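You operate a simulated robot arm through the tools that you are given. There is no shell and no other tool. Be economical: measure what you need, move in short steps, check, and stop when the job is done.

You are at the controls of a simulated two-armed robot. One attempt, no reset.

TASK
Take the blue cloth on the despatch bench top and put it away on the rig shelf. Then open the extras door, take the pen and put it in the upper shelf of the despatch bench, then shut the door. Then lift the pads lid open. Do these in the order given.

The check looks at the end state, three seconds after you hand in, the way a careful person would. Anything else that was tipped, shoved, dropped, spilled or broken makes it a failure. A push-on lid holds only when it is set on centred and level and pressed home; a screw cap is set on level and turned clockwise until tight. Flat cloth is picked up by pressing the open fingertips on it (5 to 10 N) and closing them slowly along it; thin cloth reads only 2 to 8 mm in the jaws.

THE ROBOT
Two 6-joint arms with two-finger parallel grippers on one trunk, on a base that drives. Base frame: it is fixed to the floor where the robot stands at the start and does not move with it; the origin is under the middle of the robot, x ahead of it, y to its left, z up; the surface under the hand at the start is at about z = 0.8. Units: m, degrees, N and s.
The left shoulder is at the start at [-0.102, 0.177, 0.758], the right one opposite. With the tool pointing down near the work surface each hand reaches from about 0.1 to 0.7 m from the robot's upright axis, wherever it stands, measured 20 degrees to its own side. Places, roughly: extras door [0.4, -0.3, 0.4]; pads lid [-1.2, 4.3, 0.6]; rig shelf [-3.8, 0.1, 0.3]; upper shelf of the despatch bench [0.7, -0.1, 0.4]. Payload 1.57 kg a hand.
Tool frame (each hand has its own): the origin (TCP) lies between the finger pads and is the grasp point; the fingertips stand 0.03 m ahead of it; z points along the fingers, y is the line along which they close. Largest opening 0.08 m; finger width 0.017, thickness 0.012; the body of the gripper, 0.04 by 0.082 m, starts 0.08 m behind the TCP.
Orientation is told as [roll, pitch, yaw] about the base's x, y, z axes, in that order, counted from this pose: with the fingers straight down and closing along the base's y, the tool's x points along the base's -x, its y along +y and its z along -z.

THE INTERFACE
- The arms move only by the tool arm_command. It takes "left_moves", "right_moves" or both (then of equal length, played together; a hand with none holds still); each is a list of rows, each a list of 3 entries, a list of its own where there are three numbers: the shift along the tool's x, y, z in m, then the turn, a rotation vector about the tool's x, y, z in degrees, then the finger opening in m, from 0 to 0.08. In form: [[[tx, ty, tz], [rx, ry, rz], gripper], ...]. A call has 1 to 12 rows; each row is the pose to reach, as a shift and turn from the pose commanded when the call began, along the tool's axes at that moment. A row lasts 0.2 s, in which the tool goes at most 0.05 m and 8.6 degrees; a call with a longer step from one row to the next is refused whole, and so is a gripper value outside its range. Where a pose cannot be reached the arm comes as near as it can. A force on the tool above 40 N (or 10 N above the force at the start of the call, whichever is more), or a blocked arm, ends the call early, and 0.2 s more pass. The fingers move at their own pace (about 0.072 m/s each) and stop on an object; they squeeze with about 40 N. The grip force told is the motor's: it shows also when the fingers shut on nothing. Time passes only in rows, and 0.2 s behind the last, so rows that repeat a pose let the fingers close. It gives the time, the measured TCP pose, the force on the tool (base axes), the opening and the grip force at its end, in the units of the frame above (readings bear some noise), with the torque about the TCP (base axes, N m) and any sound that the robot's microphone picked up.
- Cameras (640 x 400 px; columns grow to the right, rows downward): "scene" is now at [0.0186, -0.0491, 1.4729]; the picture's right is [-0.67, -0.74, 0.00], its down [-0.59, 0.53, -0.61] and it looks along [0.45, -0.41, -0.79] (base axes); focal length 256 px, centre (320, 200). "left" rides on the left gripper at [0.072, 0.007, -0.122] in its tool frame; the picture's right is [-0.09, 1.00, 0.00], its down [-0.84, -0.08, -0.54] and it looks along [-0.54, -0.05, 0.84] (tool axes); focal length 238 px, centre (320, 200). "right" rides on the right gripper at [0.072, -0.007, -0.122] in its tool frame; the picture's right is [0.09, 1.00, 0.00], its down [-0.84, 0.08, -0.54] and it looks along [-0.54, 0.05, 0.84] (tool axes); focal length 238 px, centre (320, 200). There is no depth. A picture from a camera that has moved, and an enlarged one, comes with that camera's place and axes in the base frame and with its lens.
- grab_frame(camera): a new picture of that camera. It takes no simulated time.
- raise_lower(by): slides the trunk up (or, below 0, down) by that many m; the arms and the scene camera ride with it, the base frame stays. It gives what a move gives, with no picture.
- steer(legs): drives the robot by 1 to 6 legs, each [ahead, left, turn to the left] in m, m and degrees, along the robot's own axes; the way and the turn of a leg run together, so that a leg with both is an arc; at most 1.5 m and 180 degrees a leg. The arms and the cameras ride along, it lands a little off, and it stops where it bumps. It gives what a move gives.
- pan_tilt(pan, tilt): turns the head with the scene camera to pan (to the left, within 143 degrees either way) and tilt (down, from -29 to 69), counted from straight ahead of the robot. It gives what a move gives.
- zoom(camera, box): a new picture of the part [left, top, right, bottom] of that camera's present view, enlarged. It takes no simulated time.
- close_job(): hands the job in; it is judged then, once.

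Go step by step. Nothing tells you exact positions but the pictures and the camera data: compare them with the known pose of the tool, close in by small moves and look again before you grip or let go. The budget is 165 turns and 122 pictures, counting those below and the enlarged ones. Unless the task says otherwise, let go and move clear before handing in, and close with one line.

The tools are called after "Emit:" as name(argument=value, ...) on one line, values as JSON. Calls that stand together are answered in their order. arm_command: Moves the arms, as the interface text tells. Its arguments: {"type":"object","properties":{"left_moves":{"type":"array","items":{"type":"array"}},"right_moves":{"type":"array","items":{"type":"array"}}},"required":[]} The other tools are called the same way: raise_lower (by) slides the trunk up or down; steer (legs) drives the base; pan_tilt (pan, tilt) turns the head that bears the scene camera; grab_frame (camera) takes a picture; zoom (camera, box) takes an enlarged picture of a part of a camera's view; close_job () hands the job in.

At the start:

```text
t: 0.0
left_position: [0.4506, -0.0095, 1.0298]
left_tool_rot: [0.1, 0.0, 0.0]
left_contact_force: [0.0, -0.2, -0.3]
left_wrist_torque: [0.01, 0.04, -0.02]
left_opening: 0.0799
left_grasp_force: 0.1
right_position: [0.3611, -0.4128, 1.1166]
right_tool_rot: [0.0, -0.1, 0.0]
right_contact_force: [0.0, -0.4, -0.1]
right_wrist_torque: [0.0, 0.0, -0.02]
right_opening: 0.0799
right_grasp_force: 0.0
trunk travel left (down, up): [-0.2, 0.128]
robot x, y, heading: [-0.001, 0.0015, -0.0]
head pan, tilt: [-42.0, 52.5]
```

scene: 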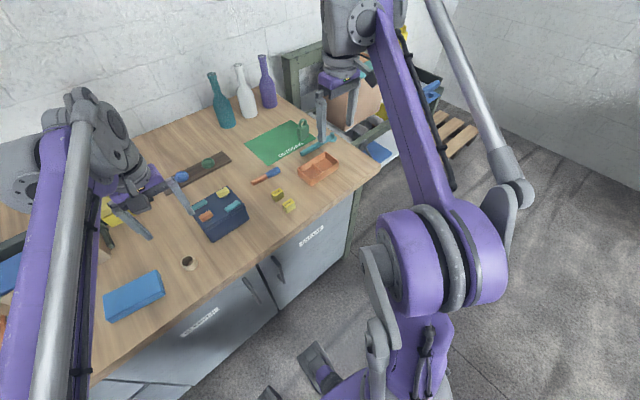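
right: 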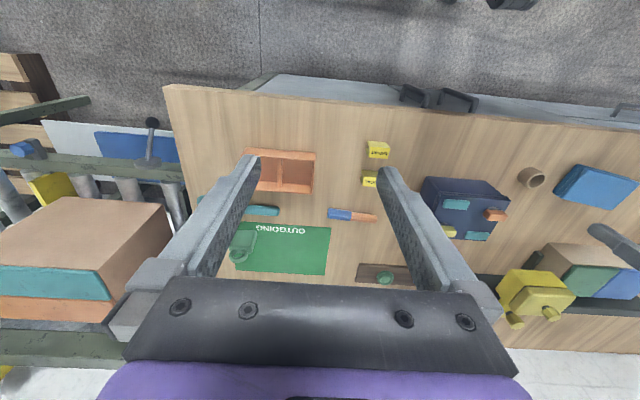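
left: 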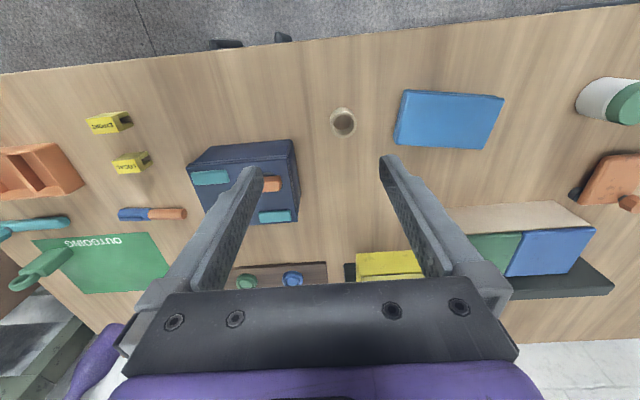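

I see the bench with a blue folded item near the left side, a tray, blocks, and doors below. I'll zoom in to identify the cloth and look around.

Emit:
zoom(camera="left", box=[320, 60, 640, 260])

Emit:
zoom(camera="scene", box=[90, 200, 410, 400])

```text
2.00 times, centred on (480, 160) of left
camera zoom: at [0.3778, -0.0021, 1.1537], right [0.09, 1.0, 0.0], down [0.84, -0.08, 0.54], along [0.54, -0.05, -0.84], focal length 477 px, centre (0, 280)
```

zoom: 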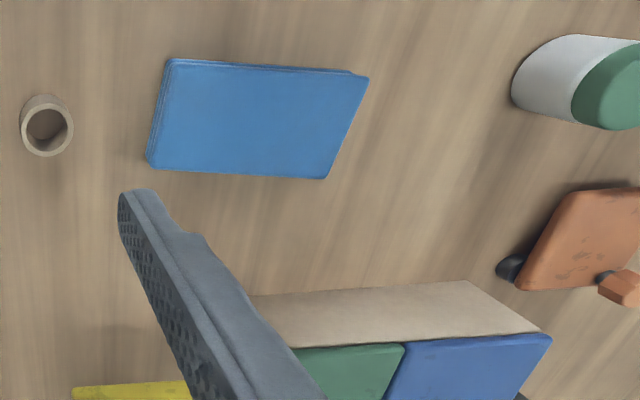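

```text
2.00 times, centred on (250, 300) of scene
camera zoom: at [0.0186, -0.0491, 1.4729], right [-0.67, -0.74, 0.0], down [-0.59, 0.53, -0.61], along [0.45, -0.41, -0.79], focal length 511 px, centre (460, 0)
```

zoom: 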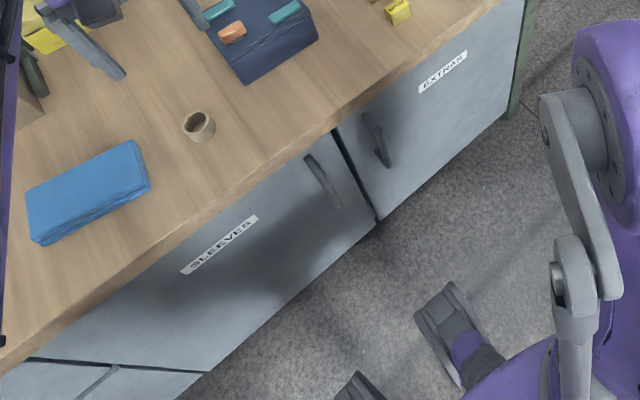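

The blue folded cloth sits around [0.475, 0.158], long side roughly along y, about 0.13 x 0.07. Before gripping I look backward at the rig to plan the placement orientation.

Emit:
pan_tilt(pan=143, tilt=15)

Emit:
grab_frame(camera="scene")

```text
t: 2.8
left_position: [0.4504, -0.0076, 1.0302]
left_tool_rot: [0.1, 0.0, 0.0]
left_contact_force: [0.3, -0.3, 0.2]
left_wrist_torque: [0.01, 0.0, -0.02]
left_opening: 0.08
left_grasp_force: 0.1
right_position: [0.3596, -0.4126, 1.1143]
right_tool_rot: [0.0, 0.1, 0.0]
right_contact_force: [0.3, 0.5, 0.2]
right_wrist_torque: [0.0, 0.0, -0.04]
right_opening: 0.0799
right_grasp_force: 0.1
trunk travel left (down, up): [-0.2, 0.128]
robot x, y, heading: [-0.0013, -0.0012, 0.0]
head pan, tilt: [143.0, 15.0]
```

```text
116 pictures are left
camera scene: at [-0.1114, 0.0571, 1.5299], right [0.6, 0.8, 0.0], down [0.21, -0.16, -0.97], along [-0.77, 0.58, -0.26], focal length 256 px, centre (320, 200)
```

scene: 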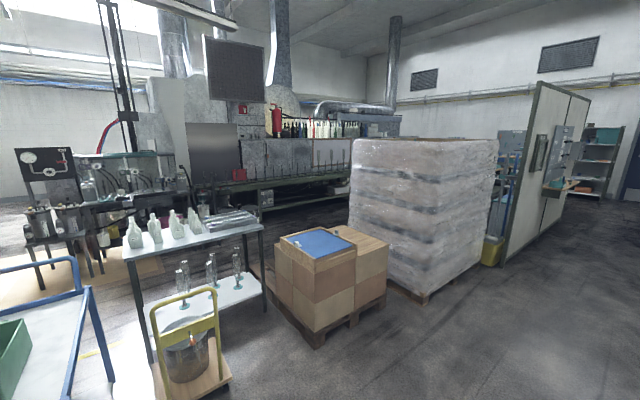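

Emit:
zoom(camera="scene", box=[0, 110, 290, 291])

Emit:
pan_tilt(pan=-143, tilt=15)

Emit:
grab_frame(camera="scene")

```text
2.21 times, centred on (145, 200) of scene
camera zoom: at [-0.1114, 0.0571, 1.5299], right [0.6, 0.8, 0.0], down [0.21, -0.16, -0.97], along [-0.77, 0.58, -0.26], focal length 564 px, centre (706, 199)
```

zoom: 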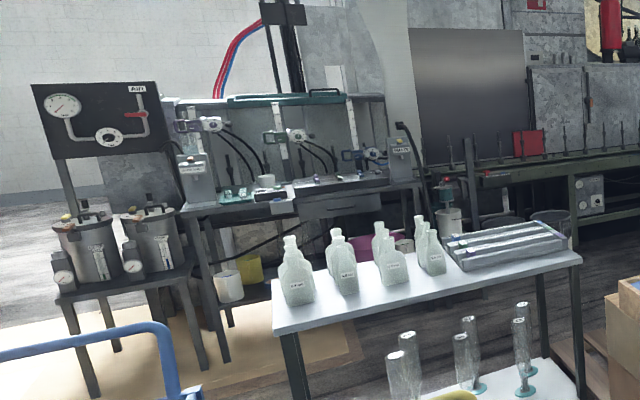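

```text
t: 6.7
left_position: [0.4509, -0.009, 1.0303]
left_tool_rot: [-0.1, 0.0, 0.1]
left_contact_force: [-0.3, -0.2, -0.1]
left_wrist_torque: [0.0, 0.0, -0.06]
left_opening: 0.0799
left_grasp_force: 0.0
right_position: [0.3611, -0.4121, 1.1162]
right_tool_rot: [-0.1, 0.0, 0.0]
right_contact_force: [-0.7, 0.0, -0.1]
right_wrist_torque: [0.0, -0.02, 0.0]
right_opening: 0.08
right_grasp_force: 0.0
trunk travel left (down, up): [-0.2, 0.128]
robot x, y, heading: [-0.0013, -0.001, 0.1]
head pan, tilt: [-143.0, 15.0]
```

```text
114 pictures are left
camera scene: at [-0.1114, -0.0553, 1.5299], right [-0.6, 0.8, 0.0], down [0.21, 0.16, -0.97], along [-0.77, -0.58, -0.26], focal length 256 px, centre (320, 200)
```

scene: 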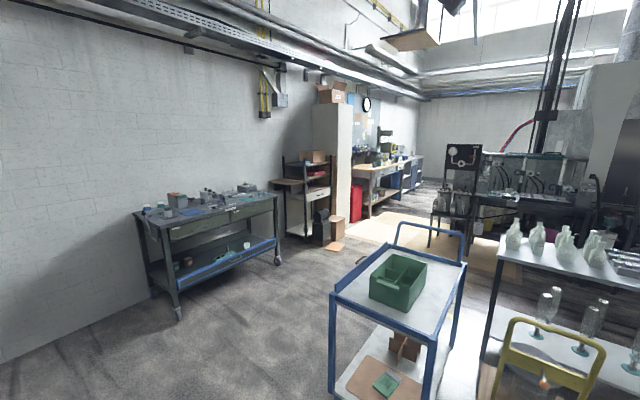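

The rig (filling stand) has its front edge around x=-3.3, y from -0.35 to 0.6, with a free lane along y≈-1.3 to get there. Now I bring the left hand above the cloth, turned so the fingers close over its short side.

Emit:
arm_command(left_moves=[[[-0.0025, 0.017, 0.003], [0, 0, -8.2], 0.08], [[-0.005, 0.034, 0.006], [0, 0, -16.4], 0.08], [[-0.0075, 0.05, 0.009], [0, 0, -24.6], 0.08], [[-0.01, 0.067, 0.012], [0, 0, -32.8], 0.08], [[-0.0125, 0.084, 0.015], [0, 0, -41], 0.08], [[-0.015, 0.1, 0.018], [0, 0, -49.2], 0.08], [[-0.0175, 0.118, 0.021], [0, 0, -57.4], 0.08], [[-0.02, 0.134, 0.024], [0, 0, -65.6], 0.08], [[-0.0225, 0.151, 0.027], [0, 0, -73.8], 0.08], [[-0.025, 0.168, 0.03], [0, 0, -82], 0.08], [[-0.025, 0.168, 0.06], [0, 0, -82], 0.08]])

Emit:
grab_frame(camera="left")

Emit:
pan_tilt(pan=0, tilt=60)

Emit:
grab_frame(camera="scene")

```text
t: 9.1
left_position: [0.4751, 0.1608, 0.9693]
left_tool_rot: [0.0, 0.0, 82.1]
left_contact_force: [-0.5, -0.1, 0.4]
left_wrist_torque: [-0.02, -0.01, 0.02]
left_opening: 0.0801
left_grasp_force: 0.1
right_position: [0.3613, -0.4131, 1.1156]
right_tool_rot: [0.1, 0.0, 0.0]
right_contact_force: [-0.5, -0.4, 0.3]
right_wrist_torque: [0.0, 0.0, -0.02]
right_opening: 0.0798
right_grasp_force: 0.1
trunk travel left (down, up): [-0.2, 0.128]
robot x, y, heading: [-0.0006, -0.0006, 0.2]
head pan, tilt: [-143.0, 15.0]
```

```text
113 pictures are left
camera left: at [0.4586, 0.0903, 1.0929], right [-0.97, 0.23, 0.0], down [0.19, 0.82, 0.54], along [0.12, 0.53, -0.84], focal length 238 px, centre (320, 200)
```

left: 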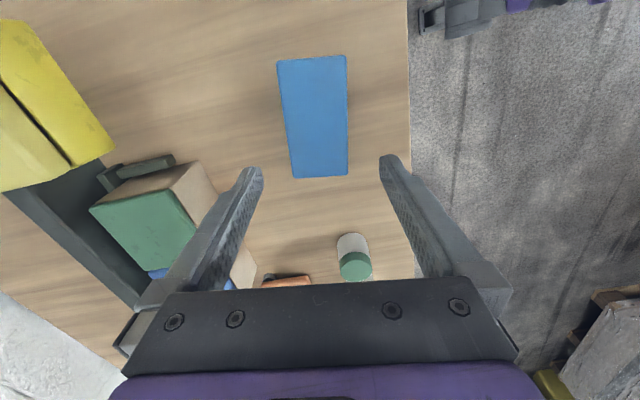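

```text
t: 11.3
left_position: [0.476, 0.162, 0.969]
left_tool_rot: [0.0, 0.0, 82.0]
left_contact_force: [-0.3, -1.2, 0.9]
left_wrist_torque: [-0.01, -0.01, 0.0]
left_opening: 0.0801
left_grasp_force: 0.2
right_position: [0.3621, -0.4122, 1.116]
right_tool_rot: [0.0, 0.0, 0.0]
right_contact_force: [0.4, -0.1, 0.3]
right_wrist_torque: [-0.01, 0.03, 0.0]
right_opening: 0.08
right_grasp_force: 0.0
trunk travel left (down, up): [-0.2, 0.128]
robot x, y, heading: [-0.0014, -0.0009, 0.2]
head pan, tilt: [0.0, 60.0]
```

```text
112 pictures are left
camera scene: at [0.0298, 0.0009, 1.4636], right [0.0, -1.0, 0.0], down [-0.87, 0.0, -0.5], along [0.5, 0.0, -0.87], focal length 256 px, centre (320, 200)
```

scene: 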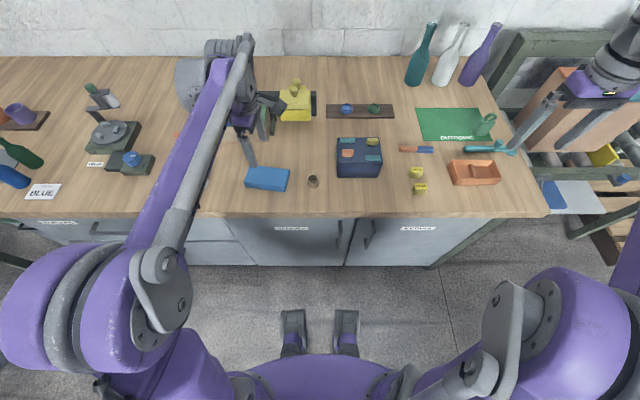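

The cloth is centred at about [0.478, 0.16], 0.067 wide; I descend most of the way with a small correction and check the straddle.

Emit:
arm_command(left_moves=[[[0.0017, -0.0023, 0.03], [0, 0, 2], 0.08], [[0.0017, -0.0023, 0.06], [0, 0, 2], 0.08], [[0.0017, -0.0023, 0.085], [0, 0, 2], 0.08], [[0.0017, -0.0023, 0.085], [0, 0, 2], 0.08]])

Emit:
grab_frame(camera="left")

Emit:
zoom(camera="scene", box=[200, 130, 360, 230])

```text
t: 12.3
left_position: [0.4775, 0.1587, 0.8849]
left_tool_rot: [0.1, -0.1, 80.1]
left_contact_force: [0.5, -0.1, -0.2]
left_wrist_torque: [-0.02, 0.0, 0.01]
left_opening: 0.0803
left_grasp_force: 0.1
right_position: [0.3613, -0.4122, 1.1164]
right_tool_rot: [0.0, -0.1, 0.0]
right_contact_force: [0.0, 0.0, -0.5]
right_wrist_torque: [0.01, 0.0, 0.02]
right_opening: 0.0802
right_grasp_force: 0.0
trunk travel left (down, up): [-0.2, 0.128]
robot x, y, heading: [-0.0032, -0.0002, 0.1]
head pan, tilt: [0.0, 60.0]
```

```text
111 pictures are left
camera left: at [0.4578, 0.0884, 1.0089], right [-0.96, 0.26, 0.0], down [0.22, 0.81, 0.54], along [0.14, 0.52, -0.84], focal length 238 px, centre (320, 200)
```

left: 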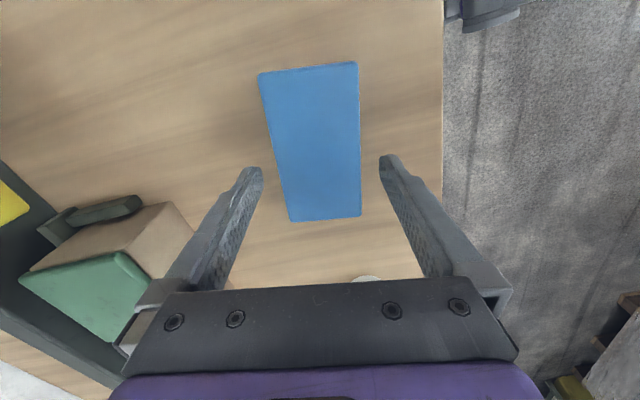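

```text
4.00 times, centred on (280, 180) of scene
camera zoom: at [0.0297, 0.0009, 1.4636], right [0.0, -1.0, 0.0], down [-0.87, 0.0, -0.5], along [0.5, 0.0, -0.87], focal length 1023 px, centre (480, 280)
```

zoom: 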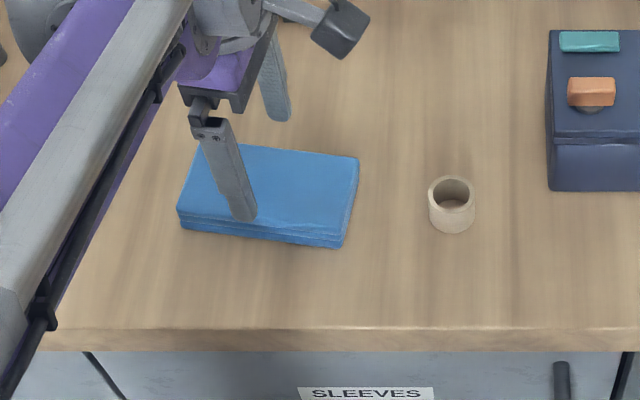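

Centred between the fingers. I descend around it and close.

Emit:
arm_command(left_moves=[[[0, 0, 0.02], [0, 0, 0], 0.08], [[0, 0, 0.035], [0, 0, 0], 0.08], [[0, 0, 0.046], [0, 0, 0], 0.08], [[0, 0, 0.046], [0, 0, 0], 0.06], [[0, 0, 0.046], [0, 0, 0], 0.04], [[0, 0, 0.046], [0, 0, 0], 0.02], [[0, 0, 0.046], [0, 0, 0], 0.0], [[0, 0, 0.046], [0, 0, 0], 0.0], [[0, 0, 0.046], [0, 0, 0], 0.0]])

Emit:
grab_frame(camera="left")

```text
t: 14.3
left_position: [0.4788, 0.1578, 0.8389]
left_tool_rot: [0.0, 0.0, 80.1]
left_contact_force: [0.6, -0.8, 0.2]
left_wrist_torque: [0.0, 0.02, 0.01]
left_opening: 0.0689
left_grasp_force: 40.2
right_position: [0.3607, -0.4125, 1.1148]
right_tool_rot: [-0.1, 0.0, 0.0]
right_contact_force: [0.1, -0.5, -0.2]
right_wrist_torque: [-0.03, 0.03, -0.01]
right_opening: 0.0799
right_grasp_force: 0.1
trunk travel left (down, up): [-0.2, 0.128]
robot x, y, heading: [0.0032, 0.0011, -0.1]
head pan, tilt: [0.0, 60.0]
```

```text
109 pictures are left
camera left: at [0.4582, 0.0881, 0.9628], right [-0.96, 0.26, 0.0], down [0.22, 0.81, 0.54], along [0.14, 0.52, -0.84], focal length 238 px, centre (320, 200)
```

left: 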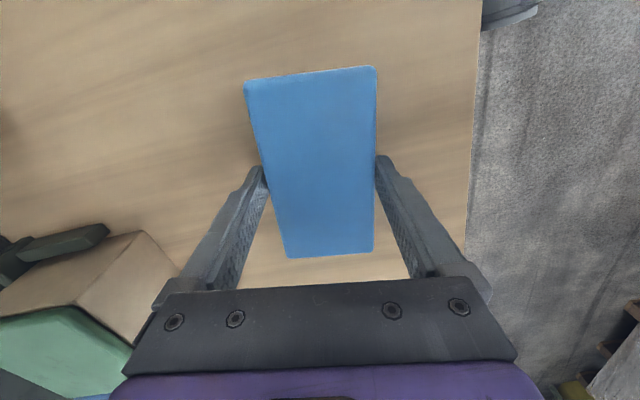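

Gripped (0.069 opening, 40 N). I lift it and check it hangs securely.

Emit:
arm_command(left_moves=[[[0, 0, -0.03], [0, 0, 0], 0.0], [[0, 0, -0.07], [0, 0, 0], 0.0], [[0, 0, -0.11], [0, 0, 0], 0.0], [[0, 0, -0.15], [0, 0, 0], 0.0], [[0, 0, -0.19], [0, 0, 0], 0.0], [[0, 0, -0.22], [0, 0, 0], 0.0]])

Emit:
steer(legs=[[-0.25, 0, 0], [0, -1.2, 0]])

Emit:
grab_frame(camera="left")

```text
t: 15.7
left_position: [0.4767, 0.1577, 1.0587]
left_tool_rot: [0.1, 0.0, 80.0]
left_contact_force: [-0.7, -0.6, -1.2]
left_wrist_torque: [0.03, 0.01, -0.04]
left_opening: 0.0692
left_grasp_force: 40.3
right_position: [0.3615, -0.4123, 1.1149]
right_tool_rot: [0.0, 0.0, 0.0]
right_contact_force: [0.9, -0.2, -0.7]
right_wrist_torque: [0.01, 0.0, 0.03]
right_opening: 0.0802
right_grasp_force: 0.1
trunk travel left (down, up): [-0.2, 0.128]
robot x, y, heading: [0.0042, 0.0017, 0.1]
head pan, tilt: [0.0, 60.0]
```

```text
t: 28.0
left_position: [0.223, -1.0575, 1.0593]
left_tool_rot: [0.1, -0.1, 79.2]
left_contact_force: [-0.7, 0.6, 0.0]
left_wrist_torque: [0.0, -0.06, 0.0]
left_opening: 0.0689
left_grasp_force: 40.1
right_position: [0.0994, -1.6272, 1.1157]
right_tool_rot: [0.0, 0.0, -0.6]
right_contact_force: [-0.2, 0.4, -0.2]
right_wrist_torque: [-0.01, 0.01, -0.01]
right_opening: 0.0801
right_grasp_force: 0.1
trunk travel left (down, up): [-0.2, 0.128]
robot x, y, heading: [-0.2557, -1.2116, -0.6]
head pan, tilt: [0.0, 60.0]
```

```text
108 pictures are left
camera left: at [0.2027, -1.1278, 1.1829], right [-0.96, 0.27, 0.0], down [0.23, 0.81, 0.54], along [0.15, 0.52, -0.84], focal length 238 px, centre (320, 200)
```

left: 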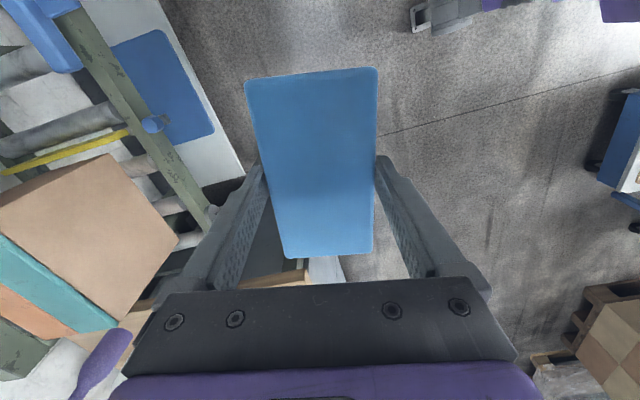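

Cloth held. Now I turn 180° and look down the lane.

Emit:
steer(legs=[[0, 0, 180]])

Emit:
pan_tilt(pan=-15, tilt=20)

Emit:
grab_frame(camera="scene")

```text
t: 35.8
left_position: [-0.7299, -1.3729, 1.0585]
left_tool_rot: [0.0, 0.0, -99.2]
left_contact_force: [-0.6, 0.8, -1.0]
left_wrist_torque: [0.0, -0.03, 0.04]
left_opening: 0.0689
left_grasp_force: 40.4
right_position: [-0.6225, -0.8022, 1.116]
right_tool_rot: [-0.1, -0.1, -179.3]
right_contact_force: [0.7, -0.1, -0.1]
right_wrist_torque: [-0.01, 0.0, -0.03]
right_opening: 0.0799
right_grasp_force: 0.0
trunk travel left (down, up): [-0.2, 0.128]
robot x, y, heading: [-0.2557, -1.2058, -179.3]
head pan, tilt: [0.0, 60.0]
```

```text
t: 36.9
left_position: [-0.7309, -1.3729, 1.059]
left_tool_rot: [0.0, 0.1, -99.3]
left_contact_force: [0.5, -0.4, -1.0]
left_wrist_torque: [0.02, -0.02, -0.03]
left_opening: 0.0689
left_grasp_force: 39.9
right_position: [-0.6241, -0.8027, 1.1156]
right_tool_rot: [0.0, 0.0, -179.2]
right_contact_force: [-0.2, -1.0, 0.2]
right_wrist_torque: [-0.01, -0.01, 0.02]
right_opening: 0.0802
right_grasp_force: 0.1
trunk travel left (down, up): [-0.2, 0.128]
robot x, y, heading: [-0.2583, -1.2095, -179.2]
head pan, tilt: [-15.0, 20.0]
```

```text
107 pictures are left
camera scene: at [-0.306, -1.1854, 1.5217], right [0.25, 0.97, 0.0], down [0.33, -0.08, -0.94], along [-0.91, 0.23, -0.34], focal length 256 px, centre (320, 200)
```

scene: 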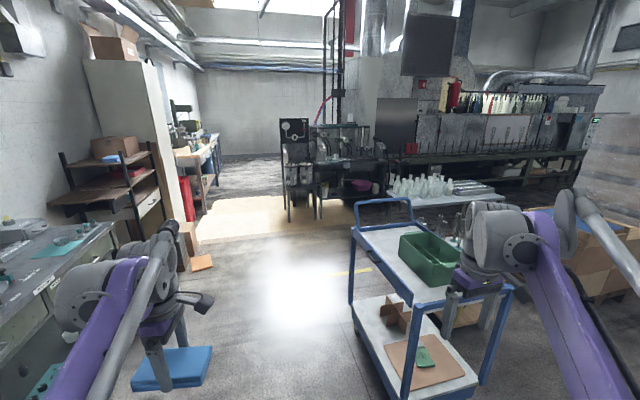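

Emit:
steer(legs=[[1.2, 0, 0], [0.9, 0, 0]])

Emit:
pan_tilt(pan=-60, tilt=25)

Emit:
grab_frame(camera="scene")

```text
t: 47.3
left_position: [-2.8331, -1.3937, 1.059]
left_tool_rot: [-0.1, 0.0, -99.5]
left_contact_force: [-0.7, -0.2, -1.3]
left_wrist_torque: [-0.04, 0.0, 0.0]
left_opening: 0.0689
left_grasp_force: 39.9
right_position: [-2.724, -0.8208, 1.1156]
right_tool_rot: [0.0, 0.0, -179.3]
right_contact_force: [0.3, -0.3, -0.2]
right_wrist_torque: [-0.01, -0.03, 0.04]
right_opening: 0.0802
right_grasp_force: 0.2
trunk travel left (down, up): [-0.2, 0.128]
robot x, y, heading: [-2.3555, -1.2276, -179.3]
head pan, tilt: [-15.0, 20.0]
```

```text
t: 48.4
left_position: [-2.8329, -1.3915, 1.0595]
left_tool_rot: [0.0, 0.1, -99.5]
left_contact_force: [0.4, 0.3, 0.1]
left_wrist_torque: [0.0, 0.01, 0.01]
left_opening: 0.0689
left_grasp_force: 40.3
right_position: [-2.7226, -0.8205, 1.1153]
right_tool_rot: [0.0, 0.1, -179.4]
right_contact_force: [0.1, 0.4, 0.6]
right_wrist_torque: [-0.02, -0.01, 0.01]
right_opening: 0.0798
right_grasp_force: 0.0
trunk travel left (down, up): [-0.2, 0.128]
robot x, y, heading: [-2.3573, -1.2314, -179.1]
head pan, tilt: [-60.0, 25.0]
```

```text
106 pictures are left
camera scene: at [-2.3639, -1.1497, 1.5137], right [0.86, 0.51, 0.0], down [0.22, -0.36, -0.91], along [-0.46, 0.78, -0.42], focal length 256 px, centre (320, 200)
```

scene: 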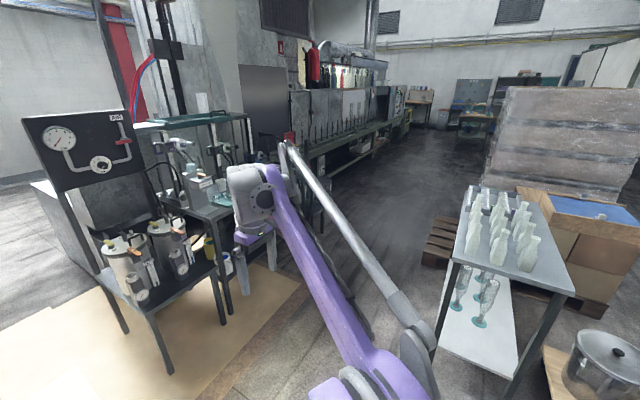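

The corridor between rig and bottle table is about 1 m wide. I pull both hands in, move to x≈-2.75, and strafe to just in front of the rig.

Emit:
arm_command(left_moves=[[[0, 0.04, 0], [0, 0, 0], 0.0], [[0, 0.08, 0], [0, 0, 0], 0.0], [[0, 0.12, 0], [0, 0, 0], 0.0]], right_moves=[[[0.03, 0, 0], [0, 0, 0], 0.0], [[0.06, 0, 0], [0, 0, 0], 0.0], [[0.06, 0, 0], [0, 0, 0], 0.0]])

Emit:
steer(legs=[[0.38, 0, 0], [0, -0.7, 0]])

Emit:
pan_tilt(pan=-40, tilt=30)

Emit:
grab_frame(camera="scene")

```text
t: 49.2
left_position: [-2.7126, -1.4129, 1.0608]
left_tool_rot: [-0.1, 0.0, -99.5]
left_contact_force: [0.9, 0.0, -1.9]
left_wrist_torque: [-0.02, -0.04, 0.0]
left_opening: 0.0689
left_grasp_force: 39.9
right_position: [-2.6613, -0.8208, 1.1177]
right_tool_rot: [0.0, 0.0, -179.3]
right_contact_force: [0.9, -0.3, -0.5]
right_wrist_torque: [0.01, -0.01, 0.01]
right_opening: 0.0
right_grasp_force: 19.3
trunk travel left (down, up): [-0.2, 0.128]
robot x, y, heading: [-2.3578, -1.2306, -179.6]
head pan, tilt: [-60.0, 25.0]
```

```text
t: 57.9
left_position: [-3.1046, -0.7176, 1.0596]
left_tool_rot: [0.0, -0.1, -99.1]
left_contact_force: [0.1, 0.1, -0.1]
left_wrist_torque: [-0.01, 0.0, 0.0]
left_opening: 0.069
left_grasp_force: 39.7
right_position: [-3.0547, -0.1238, 1.1157]
right_tool_rot: [0.0, -0.1, -179.3]
right_contact_force: [0.6, -0.3, -0.6]
right_wrist_torque: [-0.02, 0.01, 0.01]
right_opening: 0.0
right_grasp_force: 20.5
trunk travel left (down, up): [-0.2, 0.128]
robot x, y, heading: [-2.7473, -0.5314, -179.3]
head pan, tilt: [-60.0, 25.0]
```

```text
t: 58.7
left_position: [-3.1044, -0.716, 1.06]
left_tool_rot: [0.0, 0.0, -99.2]
left_contact_force: [0.6, 0.9, -0.3]
left_wrist_torque: [-0.02, 0.02, 0.02]
left_opening: 0.069
left_grasp_force: 40.0
right_position: [-3.0556, -0.1234, 1.1158]
right_tool_rot: [0.0, 0.1, -179.2]
right_contact_force: [0.6, 0.8, 0.5]
right_wrist_torque: [-0.01, -0.03, 0.0]
right_opening: 0.0004
right_grasp_force: 21.6
trunk travel left (down, up): [-0.2, 0.128]
robot x, y, heading: [-2.7468, -0.5314, -179.4]
head pan, tilt: [-40.0, 30.0]
```

```text
105 pictures are left
camera scene: at [-2.7777, -0.4736, 1.5057], right [0.63, 0.77, 0.0], down [0.39, -0.32, -0.87], along [-0.67, 0.55, -0.5], focal length 256 px, centre (320, 200)
```

scene: 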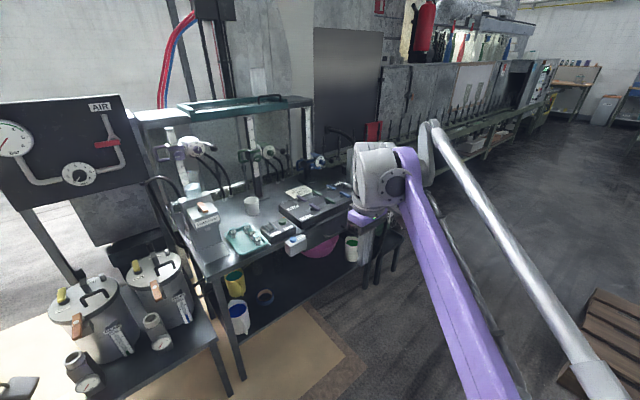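

The rig has a lower shelf with buckets and a tape roll. I continue strafing and look at the shelf head-on with the trunk lowered.

Emit:
steer(legs=[[0, -0.7, 0]])

Emit:
raise_lower(by=-0.2)

Emit:
pan_tilt(pan=0, tilt=45)

Emit:
grab_frame(camera="scene")

```text
t: 65.2
left_position: [-3.1149, -0.0194, 1.0604]
left_tool_rot: [0.0, 0.1, -99.1]
left_contact_force: [0.7, -0.3, -0.9]
left_wrist_torque: [0.0, 0.03, -0.01]
left_opening: 0.0688
left_grasp_force: 39.7
right_position: [-3.0668, 0.5725, 1.1161]
right_tool_rot: [0.1, 0.0, -179.1]
right_contact_force: [-0.3, 0.1, -0.3]
right_wrist_torque: [-0.04, -0.02, 0.03]
right_opening: 0.0
right_grasp_force: 21.7
trunk travel left (down, up): [-0.2, 0.128]
robot x, y, heading: [-2.7576, 0.1657, -179.2]
head pan, tilt: [-40.0, 30.0]
```

```text
t: 67.4
left_position: [-3.114, -0.0202, 0.8598]
left_tool_rot: [0.0, 0.1, -99.2]
left_contact_force: [-0.5, 0.4, 0.0]
left_wrist_torque: [0.01, -0.01, 0.03]
left_opening: 0.0689
left_grasp_force: 39.6
right_position: [-3.0664, 0.5714, 0.9161]
right_tool_rot: [0.0, 0.0, -179.0]
right_contact_force: [0.6, 0.1, 0.1]
right_wrist_torque: [0.03, -0.04, 0.01]
right_opening: 0.0001
right_grasp_force: 21.1
trunk travel left (down, up): [0.0, 0.328]
robot x, y, heading: [-2.7597, 0.1642, -179.2]
head pan, tilt: [-40.0, 30.0]
```

```text
t: 68.5
left_position: [-3.114, -0.0202, 0.8612]
left_tool_rot: [0.1, 0.0, -99.1]
left_contact_force: [0.6, 0.4, -0.7]
left_wrist_torque: [0.02, 0.02, -0.02]
left_opening: 0.0689
left_grasp_force: 40.0
right_position: [-3.0663, 0.5711, 0.916]
right_tool_rot: [0.1, 0.0, -179.1]
right_contact_force: [0.1, -0.5, 0.1]
right_wrist_torque: [-0.01, -0.01, 0.01]
right_opening: 0.0
right_grasp_force: 21.6
trunk travel left (down, up): [0.0, 0.328]
robot x, y, heading: [-2.7606, 0.1628, -179.2]
head pan, tilt: [0.0, 45.0]
```

```text
104 pictures are left
camera scene: at [-2.8474, 0.1635, 1.2818], right [-0.02, 1.0, 0.0], down [0.71, 0.01, -0.71], along [-0.71, -0.01, -0.71], focal length 256 px, centre (320, 200)
```

scene: 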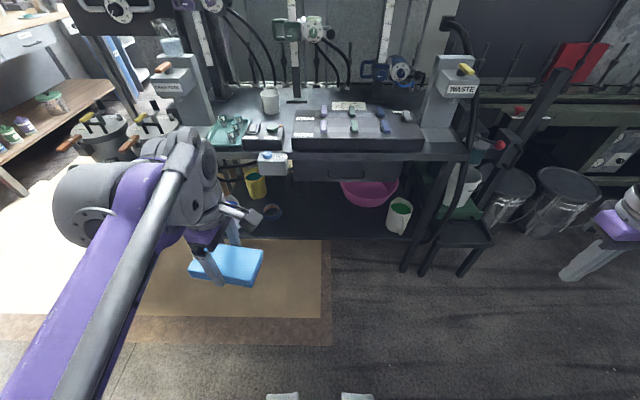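

Emit:
zoom(camera="scene", box=[200, 130, 440, 280])

```text
2.67 times, centred on (320, 205) of scene
camera zoom: at [-2.8474, 0.1635, 1.2818], right [-0.02, 1.0, 0.0], down [0.71, 0.01, -0.71], along [-0.71, -0.01, -0.71], focal length 682 px, centre (320, 187)
```

zoom: 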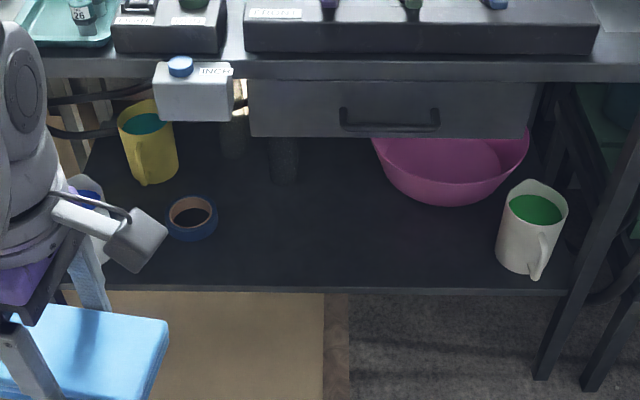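

Free shelf area is about x -3.57..-3.8, y 0..0.4. I turn the left hand so it closes laterally, lower it, and pull the right hand in.

Emit:
arm_command(left_moves=[[[0, 0, 0.03], [0, 0, 8], 0.0], [[0, 0, 0.06], [0, 0, 16], 0.0], [[0, 0, 0.09], [0, 0, 24], 0.0], [[0, 0, 0.12], [0, 0, 32], 0.0], [[0, 0, 0.15], [0, 0, 40], 0.0], [[0, 0, 0.18], [0, 0, 48], 0.0], [[0, 0, 0.21], [0, 0, 56], 0.0], [[0, 0, 0.24], [0, 0, 64], 0.0], [[0, 0, 0.27], [0, 0, 72], 0.0], [[0, 0, 0.3], [0, 0, 79], 0.0], [[0, 0, 0.33], [0, 0, 79], 0.0]], right_moves=[[[0.03, 0, 0], [0, 0, 0], 0.0], [[0.06, 0, 0], [0, 0, 0], 0.0], [[0.09, 0, 0], [0, 0, 0], 0.0], [[0.12, 0, 0], [0, 0, 0], 0.0], [[0.15, 0, 0], [0, 0, 0], 0.0], [[0.15, 0, 0], [0, 0, 0], 0.0], [[0.15, 0, 0], [0, 0, 0], 0.0], [[0.15, 0, 0], [0, 0, 0], 0.0], [[0.15, 0, 0], [0, 0, 0], 0.0], [[0.15, 0, 0], [0, 0, 0], 0.0], [[0.15, 0, 0], [0, 0, 0], 0.0]])

Emit:
grab_frame(camera="scene")

```text
t: 70.9
left_position: [-3.114, -0.0202, 0.5294]
left_tool_rot: [0.0, 0.1, -178.2]
left_contact_force: [0.3, -0.2, -0.8]
left_wrist_torque: [0.0, -0.05, 0.0]
left_opening: 0.069
left_grasp_force: 39.6
right_position: [-2.9253, 0.5893, 0.9205]
right_tool_rot: [0.0, 0.0, -179.2]
right_contact_force: [0.2, -0.6, -0.2]
right_wrist_torque: [-0.02, -0.02, 0.01]
right_opening: 0.0001
right_grasp_force: 20.9
trunk travel left (down, up): [0.0, 0.328]
robot x, y, heading: [-2.7593, 0.1635, -178.7]
head pan, tilt: [0.0, 45.0]
```

```text
102 pictures are left
camera scene: at [-2.8477, 0.1634, 1.2817], right [-0.02, 1.0, 0.0], down [0.71, 0.01, -0.71], along [-0.71, -0.01, -0.71], focal length 256 px, centre (320, 200)
```

scene: 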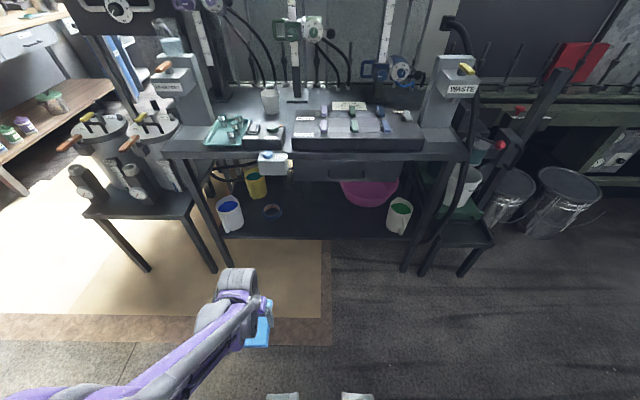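

Emit:
arm_command(left_moves=[[[0, 0, 0.01], [0, -7, 0], 0.0], [[0, 0, 0.02], [0, -14, 0], 0.0], [[0, 0, 0.03], [0, -21, 0], 0.0], [[0, 0, 0.04], [0, -28, 0], 0.0], [[0, 0, 0.05], [0, -35, 0], 0.0]])

Emit:
steer(legs=[[0, -0.13, 0], [0.28, 0, -1]])

Emit:
grab_frame(camera="scene")

Emit:
grab_frame(camera="left")

```text
t: 72.1
left_position: [-3.1142, -0.0209, 0.4805]
left_tool_rot: [0.1, -35.1, -178.1]
left_contact_force: [0.1, 0.1, -0.2]
left_wrist_torque: [-0.02, -0.01, 0.0]
left_opening: 0.069
left_grasp_force: 40.0
right_position: [-2.9251, 0.5896, 0.9212]
right_tool_rot: [-0.1, 0.0, -179.2]
right_contact_force: [1.0, 0.0, -0.3]
right_wrist_torque: [0.01, 0.0, -0.01]
right_opening: 0.0
right_grasp_force: 21.1
trunk travel left (down, up): [0.0, 0.328]
robot x, y, heading: [-2.7559, 0.164, -179.0]
head pan, tilt: [0.0, 45.0]
```

```text
t: 75.4
left_position: [-3.3974, 0.1127, 0.4793]
left_tool_rot: [0.0, -35.0, -179.1]
left_contact_force: [-0.2, 0.1, -0.5]
left_wrist_torque: [0.0, -0.02, 0.02]
left_opening: 0.0686
left_grasp_force: 40.4
right_position: [-3.1984, 0.7191, 0.9214]
right_tool_rot: [0.0, -0.1, 180.0]
right_contact_force: [-0.4, -0.7, 0.7]
right_wrist_torque: [0.01, 0.02, 0.05]
right_opening: 0.0002
right_grasp_force: 21.3
trunk travel left (down, up): [0.0, 0.328]
robot x, y, heading: [-3.0372, 0.2929, 180.0]
head pan, tilt: [0.0, 45.0]
```

```text
101 pictures are left
camera scene: at [-3.1279, 0.2922, 1.2817], right [0.0, 1.0, 0.0], down [0.71, 0.0, -0.71], along [-0.71, 0.0, -0.71], focal length 256 px, centre (320, 200)
```

scene: 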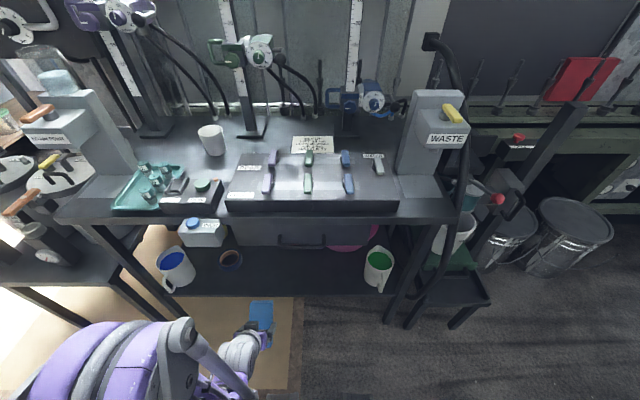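

```text
100 pictures are left
camera left: at [-3.2691, 0.1078, 0.5408], right [-0.06, -1.0, 0.05], down [-0.38, 0.07, 0.92], along [-0.92, 0.04, -0.38], focal length 238 px, centre (320, 200)
```

left: 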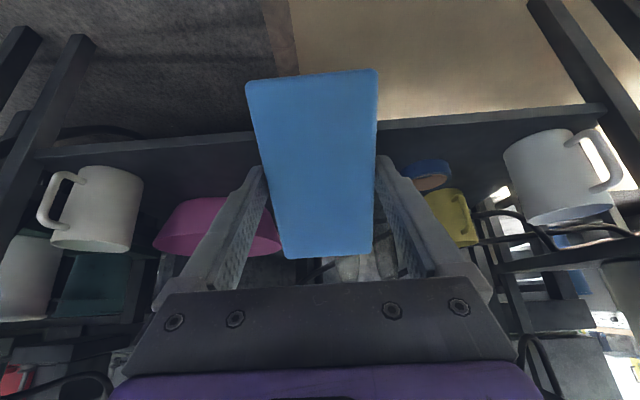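

Shelf top comes out at z≈0.295, front edge x≈-3.58. I extend the hand forward under the table top, tilted, then lower slightly.

Emit:
arm_command(left_moves=[[[-0.033, 0, 0.0266], [0, 0, 0], 0.0], [[-0.066, 0, 0.053], [0, 0, 0], 0.0], [[-0.099, 0, 0.08], [0, 0, 0], 0.0], [[-0.131, 0, 0.106], [0, 0, 0], 0.0], [[-0.164, 0, 0.133], [0, 0, 0], 0.0], [[-0.197, 0, 0.159], [0, 0, 0], 0.0], [[-0.23, 0, 0.186], [0, 0, 0], 0.0], [[-0.215, 0, 0.206], [0, 0, 0], 0.0], [[-0.202, 0, 0.227], [0, 0, 0], 0.0]])

Emit:
grab_frame(camera="scene")

Emit:
grab_frame(camera="left")

```text
t: 77.4
left_position: [-3.6951, 0.1069, 0.4106]
left_tool_rot: [0.0, -35.0, -179.1]
left_contact_force: [0.6, -0.7, -1.3]
left_wrist_torque: [0.01, 0.03, 0.01]
left_opening: 0.0692
left_grasp_force: 39.9
right_position: [-3.1984, 0.7194, 0.9208]
right_tool_rot: [0.1, 0.0, 179.9]
right_contact_force: [1.1, -0.1, 0.2]
right_wrist_torque: [0.0, 0.01, -0.02]
right_opening: 0.0001
right_grasp_force: 21.6
trunk travel left (down, up): [0.0, 0.328]
robot x, y, heading: [-3.0378, 0.291, 180.2]
head pan, tilt: [0.0, 45.0]
```

```text
99 pictures are left
camera scene: at [-3.1288, 0.2922, 1.2817], right [0.0, 1.0, 0.0], down [0.71, 0.0, -0.71], along [-0.71, 0.0, -0.71], focal length 256 px, centre (320, 200)
```

scene: 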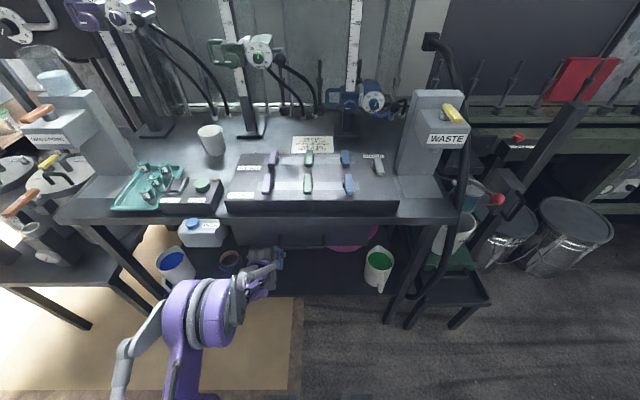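

```text
98 pictures are left
camera left: at [-3.566, 0.1023, 0.4711], right [-0.06, -1.0, 0.05], down [-0.38, 0.07, 0.92], along [-0.92, 0.04, -0.38], focal length 238 px, centre (320, 200)
```

left: 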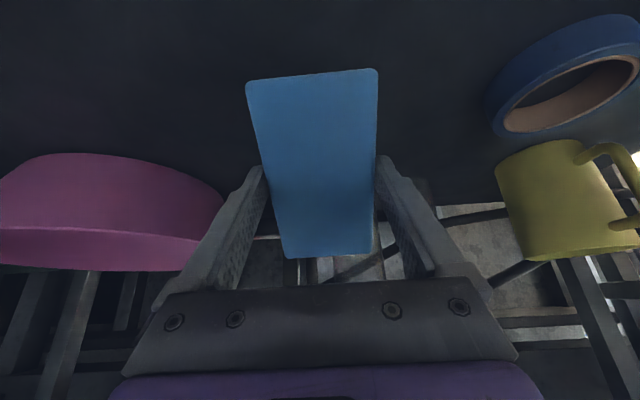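

Clear space around. I level the tool to 15° tilt while lowering toward contact.

Emit:
arm_command(left_moves=[[[0.008, 0, 0.012], [0, 7, 0], 0.0], [[0.017, 0, 0.024], [0, 14, 0], 0.0], [[0.0258, 0, 0.0369], [0, 20, 0], 0.0], [[0.0287, 0, 0.041], [0, 20, 0], 0.0], [[0.0315, 0, 0.045], [0, 20, 0], 0.0]])

Emit:
grab_frame(camera="left")

```text
t: 78.6
left_position: [-3.6935, 0.1084, 0.3547]
left_tool_rot: [0.1, -15.1, -179.1]
left_contact_force: [1.3, 0.2, -1.8]
left_wrist_torque: [-0.01, 0.1, 0.02]
left_opening: 0.0691
left_grasp_force: 40.1
right_position: [-3.1983, 0.7206, 0.9205]
right_tool_rot: [-0.1, -0.1, 180.0]
right_contact_force: [-0.3, 0.9, -0.6]
right_wrist_torque: [-0.02, 0.03, -0.03]
right_opening: 0.0
right_grasp_force: 21.4
trunk travel left (down, up): [0.0, 0.328]
robot x, y, heading: [-3.0389, 0.2879, 179.9]
head pan, tilt: [0.0, 45.0]
```

```text
97 pictures are left
camera left: at [-3.5936, 0.1027, 0.456], right [-0.07, -1.0, 0.02], down [-0.67, 0.07, 0.74], along [-0.74, 0.04, -0.67], focal length 238 px, centre (320, 200)
```

left: 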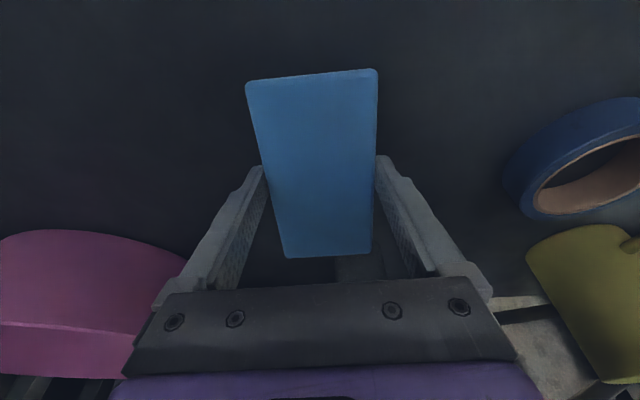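

Emit:
arm_command(left_moves=[[[0.001, 0, 0.004], [0, 0, 0], 0.0], [[0.002, 0, 0.008], [0, 0, 0], 0.0], [[0.003, 0, 0.012], [0, 0, 0], 0.0]])

```text
t: 79.4
left_position: [-3.6938, 0.1083, 0.3444]
left_tool_rot: [0.0, -15.2, -179.0]
left_contact_force: [-13.0, -1.2, 25.1]
left_wrist_torque: [-0.01, -0.76, -0.02]
left_opening: 0.069
left_grasp_force: 40.1
right_position: [-3.1972, 0.7197, 0.9198]
right_tool_rot: [0.0, -0.3, 179.9]
right_contact_force: [-0.5, 0.1, 0.1]
right_wrist_torque: [-0.01, 0.0, 0.0]
right_opening: 0.0001
right_grasp_force: 22.0
trunk travel left (down, up): [0.0, 0.328]
robot x, y, heading: [-3.039, 0.2905, 179.8]
head pan, tilt: [0.0, 45.0]
```

Near edge touches. I level the tool, set it down, and open.

Emit:
arm_command(left_moves=[[[0, 0, -0.002], [0, 7.5, 0], 0.0], [[0, 0, 0.0], [0, 15, 0], 0.0], [[0.001, 0, 0.003], [0, 15, 0], 0.0]])

Emit:
arm_command(left_moves=[[[0, 0, 0], [0, 0, 0], 0.07], [[0, 0, 0], [0, 0, 0], 0.076], [[0, 0, 0], [0, 0, 0], 0.08], [[0, 0, 0], [0, 0, 0], 0.08]])

Emit:
grab_frame(camera="left")

```text
t: 80.2
left_position: [-3.6732, 0.1089, 0.3383]
left_tool_rot: [-0.1, -0.4, -179.1]
left_contact_force: [8.1, 2.9, 18.4]
left_wrist_torque: [-0.02, 0.97, -0.12]
left_opening: 0.0693
left_grasp_force: 39.7
right_position: [-3.1764, 0.7185, 0.9226]
right_tool_rot: [0.0, -0.8, -180.0]
right_contact_force: [-0.2, 0.2, 0.5]
right_wrist_torque: [0.02, 0.01, 0.01]
right_opening: 0.0001
right_grasp_force: 21.0
trunk travel left (down, up): [0.0, 0.328]
robot x, y, heading: [-3.0315, 0.2879, -180.0]
head pan, tilt: [0.0, 45.0]
```

```text
t: 81.2
left_position: [-3.6778, 0.108, 0.3367]
left_tool_rot: [-0.1, -0.7, -179.2]
left_contact_force: [0.7, -1.0, -0.2]
left_wrist_torque: [0.0, -0.02, 0.04]
left_opening: 0.08
left_grasp_force: 0.1
right_position: [-3.1802, 0.7188, 0.9235]
right_tool_rot: [-0.1, -0.6, 180.0]
right_contact_force: [0.0, 0.7, -0.2]
right_wrist_torque: [-0.02, 0.01, 0.02]
right_opening: 0.0
right_grasp_force: 21.4
trunk travel left (down, up): [0.0, 0.328]
robot x, y, heading: [-3.0261, 0.2899, 180.0]
head pan, tilt: [0.0, 45.0]
```

```text
96 pictures are left
camera left: at [-3.6044, 0.1016, 0.4592], right [-0.08, -1.0, 0.0], down [-0.83, 0.06, 0.55], along [-0.55, 0.04, -0.83], focal length 238 px, centre (320, 200)
```

left: 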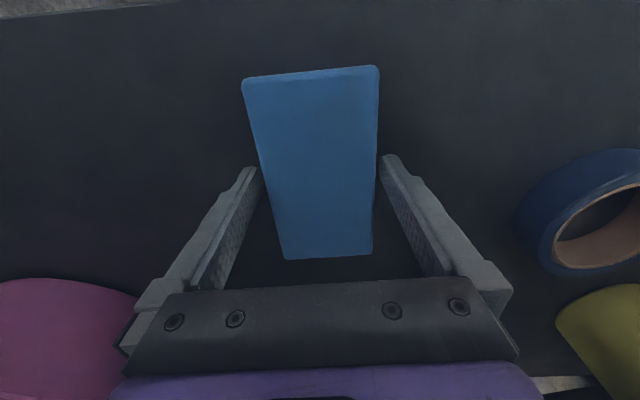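

Released. The cloth lies on the shelf; I rise, tilt back and withdraw.

Emit:
arm_command(left_moves=[[[0, 0, -0.03], [0, 0, 0], 0.08], [[0, 0, -0.06], [0, 0, 0], 0.08], [[0, 0, -0.075], [0, -7, 0], 0.08], [[0, 0, -0.085], [0, -14, 0], 0.08], [[0, 0, -0.09], [0, -21, 0], 0.08], [[0, 0, -0.1], [0, -28, 0], 0.08], [[0, 0, -0.11], [0, -35, 0], 0.08], [[0.045, 0, -0.11], [0, -35, 0], 0.08], [[0.09, 0, -0.115], [0, -35, 0], 0.08], [[0.135, 0, -0.12], [0, -35, 0], 0.08], [[0.18, 0, -0.13], [0, -35, 0], 0.08], [[0.225, 0, -0.14], [0, -35, 0], 0.08]])

Emit:
grab_frame(camera="left")

```text
t: 81.8
left_position: [-3.6608, 0.1073, 0.3331]
left_tool_rot: [-0.1, 0.1, -178.9]
left_contact_force: [-0.2, -0.1, -0.6]
left_wrist_torque: [0.01, -0.02, -0.02]
left_opening: 0.0804
left_grasp_force: 0.0
right_position: [-3.199, 0.7197, 0.9217]
right_tool_rot: [0.0, 0.1, 179.8]
right_contact_force: [-0.2, -0.3, -1.2]
right_wrist_torque: [-0.02, 0.01, 0.0]
right_opening: 0.0
right_grasp_force: 21.3
trunk travel left (down, up): [0.0, 0.328]
robot x, y, heading: [-3.0359, 0.2927, 179.7]
head pan, tilt: [0.0, 45.0]
stopped in row 2 (left hand): the arm was blocked; the commanded pose is now the measured one
```

```text
95 pictures are left
camera left: at [-3.5884, 0.1017, 0.4562], right [-0.08, -1.0, 0.0], down [-0.84, 0.06, 0.54], along [-0.54, 0.04, -0.84], focal length 238 px, centre (320, 200)
```

left: 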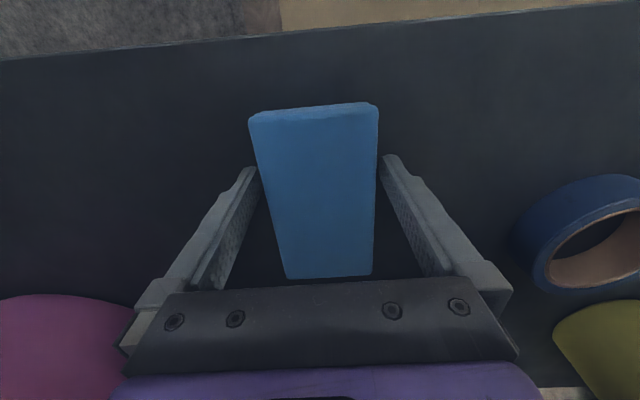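

The arm was blocked above (probably under the drawer), so I tilt back first while the fingers still straddle the cloth, then withdraw along the tool axis.

Emit:
arm_command(left_moves=[[[0.0, 0, 0], [0, -7, 0], 0.08], [[0.0, 0, 0], [0, -14, 0], 0.08], [[0.0, 0, 0], [0, -21, 0], 0.08], [[0.0, 0, 0], [0, -28, 0], 0.08], [[0.01, 0, -0.01], [0, -35, 0], 0.08]])

Emit:
grab_frame(camera="left")

```text
t: 83.0
left_position: [-3.6504, 0.1098, 0.3452]
left_tool_rot: [0.1, -35.2, -179.1]
left_contact_force: [0.0, 0.0, -0.4]
left_wrist_torque: [0.0, 0.06, 0.01]
left_opening: 0.08
left_grasp_force: 0.0
right_position: [-3.1982, 0.7207, 0.922]
right_tool_rot: [-0.2, -0.1, 179.8]
right_contact_force: [-0.1, 0.0, -0.3]
right_wrist_torque: [-0.02, 0.01, 0.02]
right_opening: 0.0
right_grasp_force: 21.4
trunk travel left (down, up): [0.0, 0.328]
robot x, y, heading: [-3.0392, 0.2914, 180.0]
head pan, tilt: [0.0, 45.0]
```

```text
94 pictures are left
camera left: at [-3.5213, 0.1042, 0.4051], right [-0.06, -1.0, 0.05], down [-0.37, 0.07, 0.92], along [-0.93, 0.04, -0.38], focal length 238 px, centre (320, 200)
```

left: 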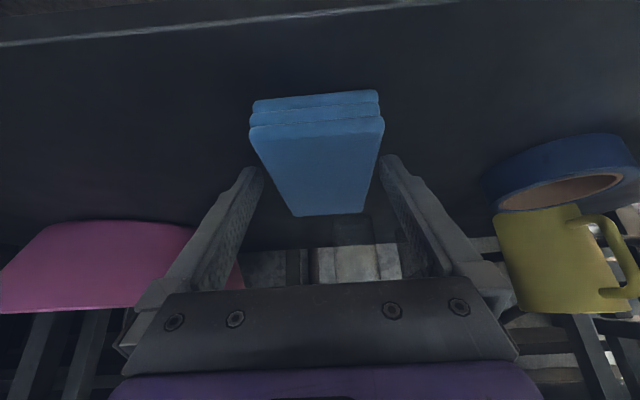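

Emit:
arm_command(left_moves=[[[0, 0, -0.036], [0, 0, 0], 0.08], [[0, 0, -0.072], [0, 0, 0], 0.08], [[0, 0, -0.108], [0, 0, 0], 0.08], [[0.035, 0, -0.133], [0, 0, 0], 0.08], [[0.07, 0, -0.157], [0, 0, 0], 0.08], [[0.105, 0, -0.182], [0, 0, 0], 0.08], [[0.14, 0, -0.206], [0, 0, 0], 0.08], [[0.175, 0, -0.231], [0, 0, 0], 0.08], [[0.21, 0, -0.255], [0, 0, 0], 0.08], [[0.24, 0, -0.276], [0, 0, 0], 0.08]])

Emit:
steer(legs=[[-0.28, 0, 0]])

Emit:
grab_frame(camera="scene")

```text
t: 85.2
left_position: [-3.3325, 0.1126, 0.5153]
left_tool_rot: [0.0, -34.9, -179.1]
left_contact_force: [-0.4, 0.0, -0.7]
left_wrist_torque: [0.01, 0.05, -0.01]
left_opening: 0.0798
left_grasp_force: 0.0
left hand out of reach, approached as far as the arm can: row 7, 8, 9, 10
right_position: [-3.1971, 0.7203, 0.9213]
right_tool_rot: [0.0, 0.0, 179.8]
right_contact_force: [-0.2, -0.1, 0.7]
right_wrist_torque: [-0.02, 0.01, 0.03]
right_opening: 0.0001
right_grasp_force: 22.0
trunk travel left (down, up): [0.0, 0.328]
robot x, y, heading: [-3.0408, 0.2931, 180.0]
head pan, tilt: [0.0, 45.0]
```

```text
t: 87.2
left_position: [-3.0514, 0.1126, 0.5142]
left_tool_rot: [0.0, -34.9, -179.0]
left_contact_force: [-0.2, 0.4, -0.6]
left_wrist_torque: [0.01, 0.0, -0.06]
left_opening: 0.08
left_grasp_force: 0.1
right_position: [-2.917, 0.7205, 0.9219]
right_tool_rot: [0.0, 0.1, 180.0]
right_contact_force: [-0.1, -0.1, 0.3]
right_wrist_torque: [-0.01, 0.01, -0.03]
right_opening: 0.0
right_grasp_force: 21.1
trunk travel left (down, up): [0.0, 0.328]
robot x, y, heading: [-2.7589, 0.2885, 179.9]
head pan, tilt: [0.0, 45.0]
```

```text
93 pictures are left
camera scene: at [-2.8464, 0.2915, 1.2818], right [0.0, 1.0, 0.0], down [0.71, 0.0, -0.71], along [-0.71, 0.0, -0.71], focal length 256 px, centre (320, 200)
```

scene: 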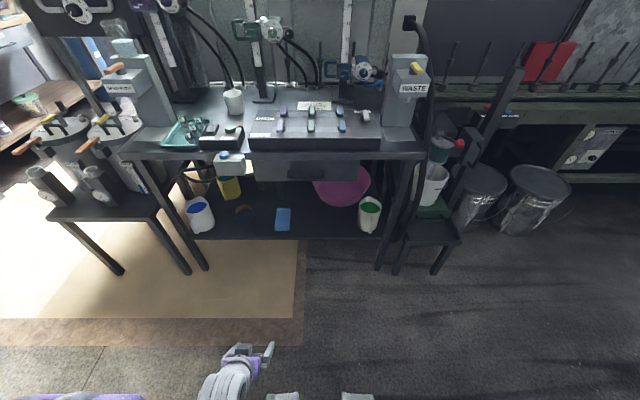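

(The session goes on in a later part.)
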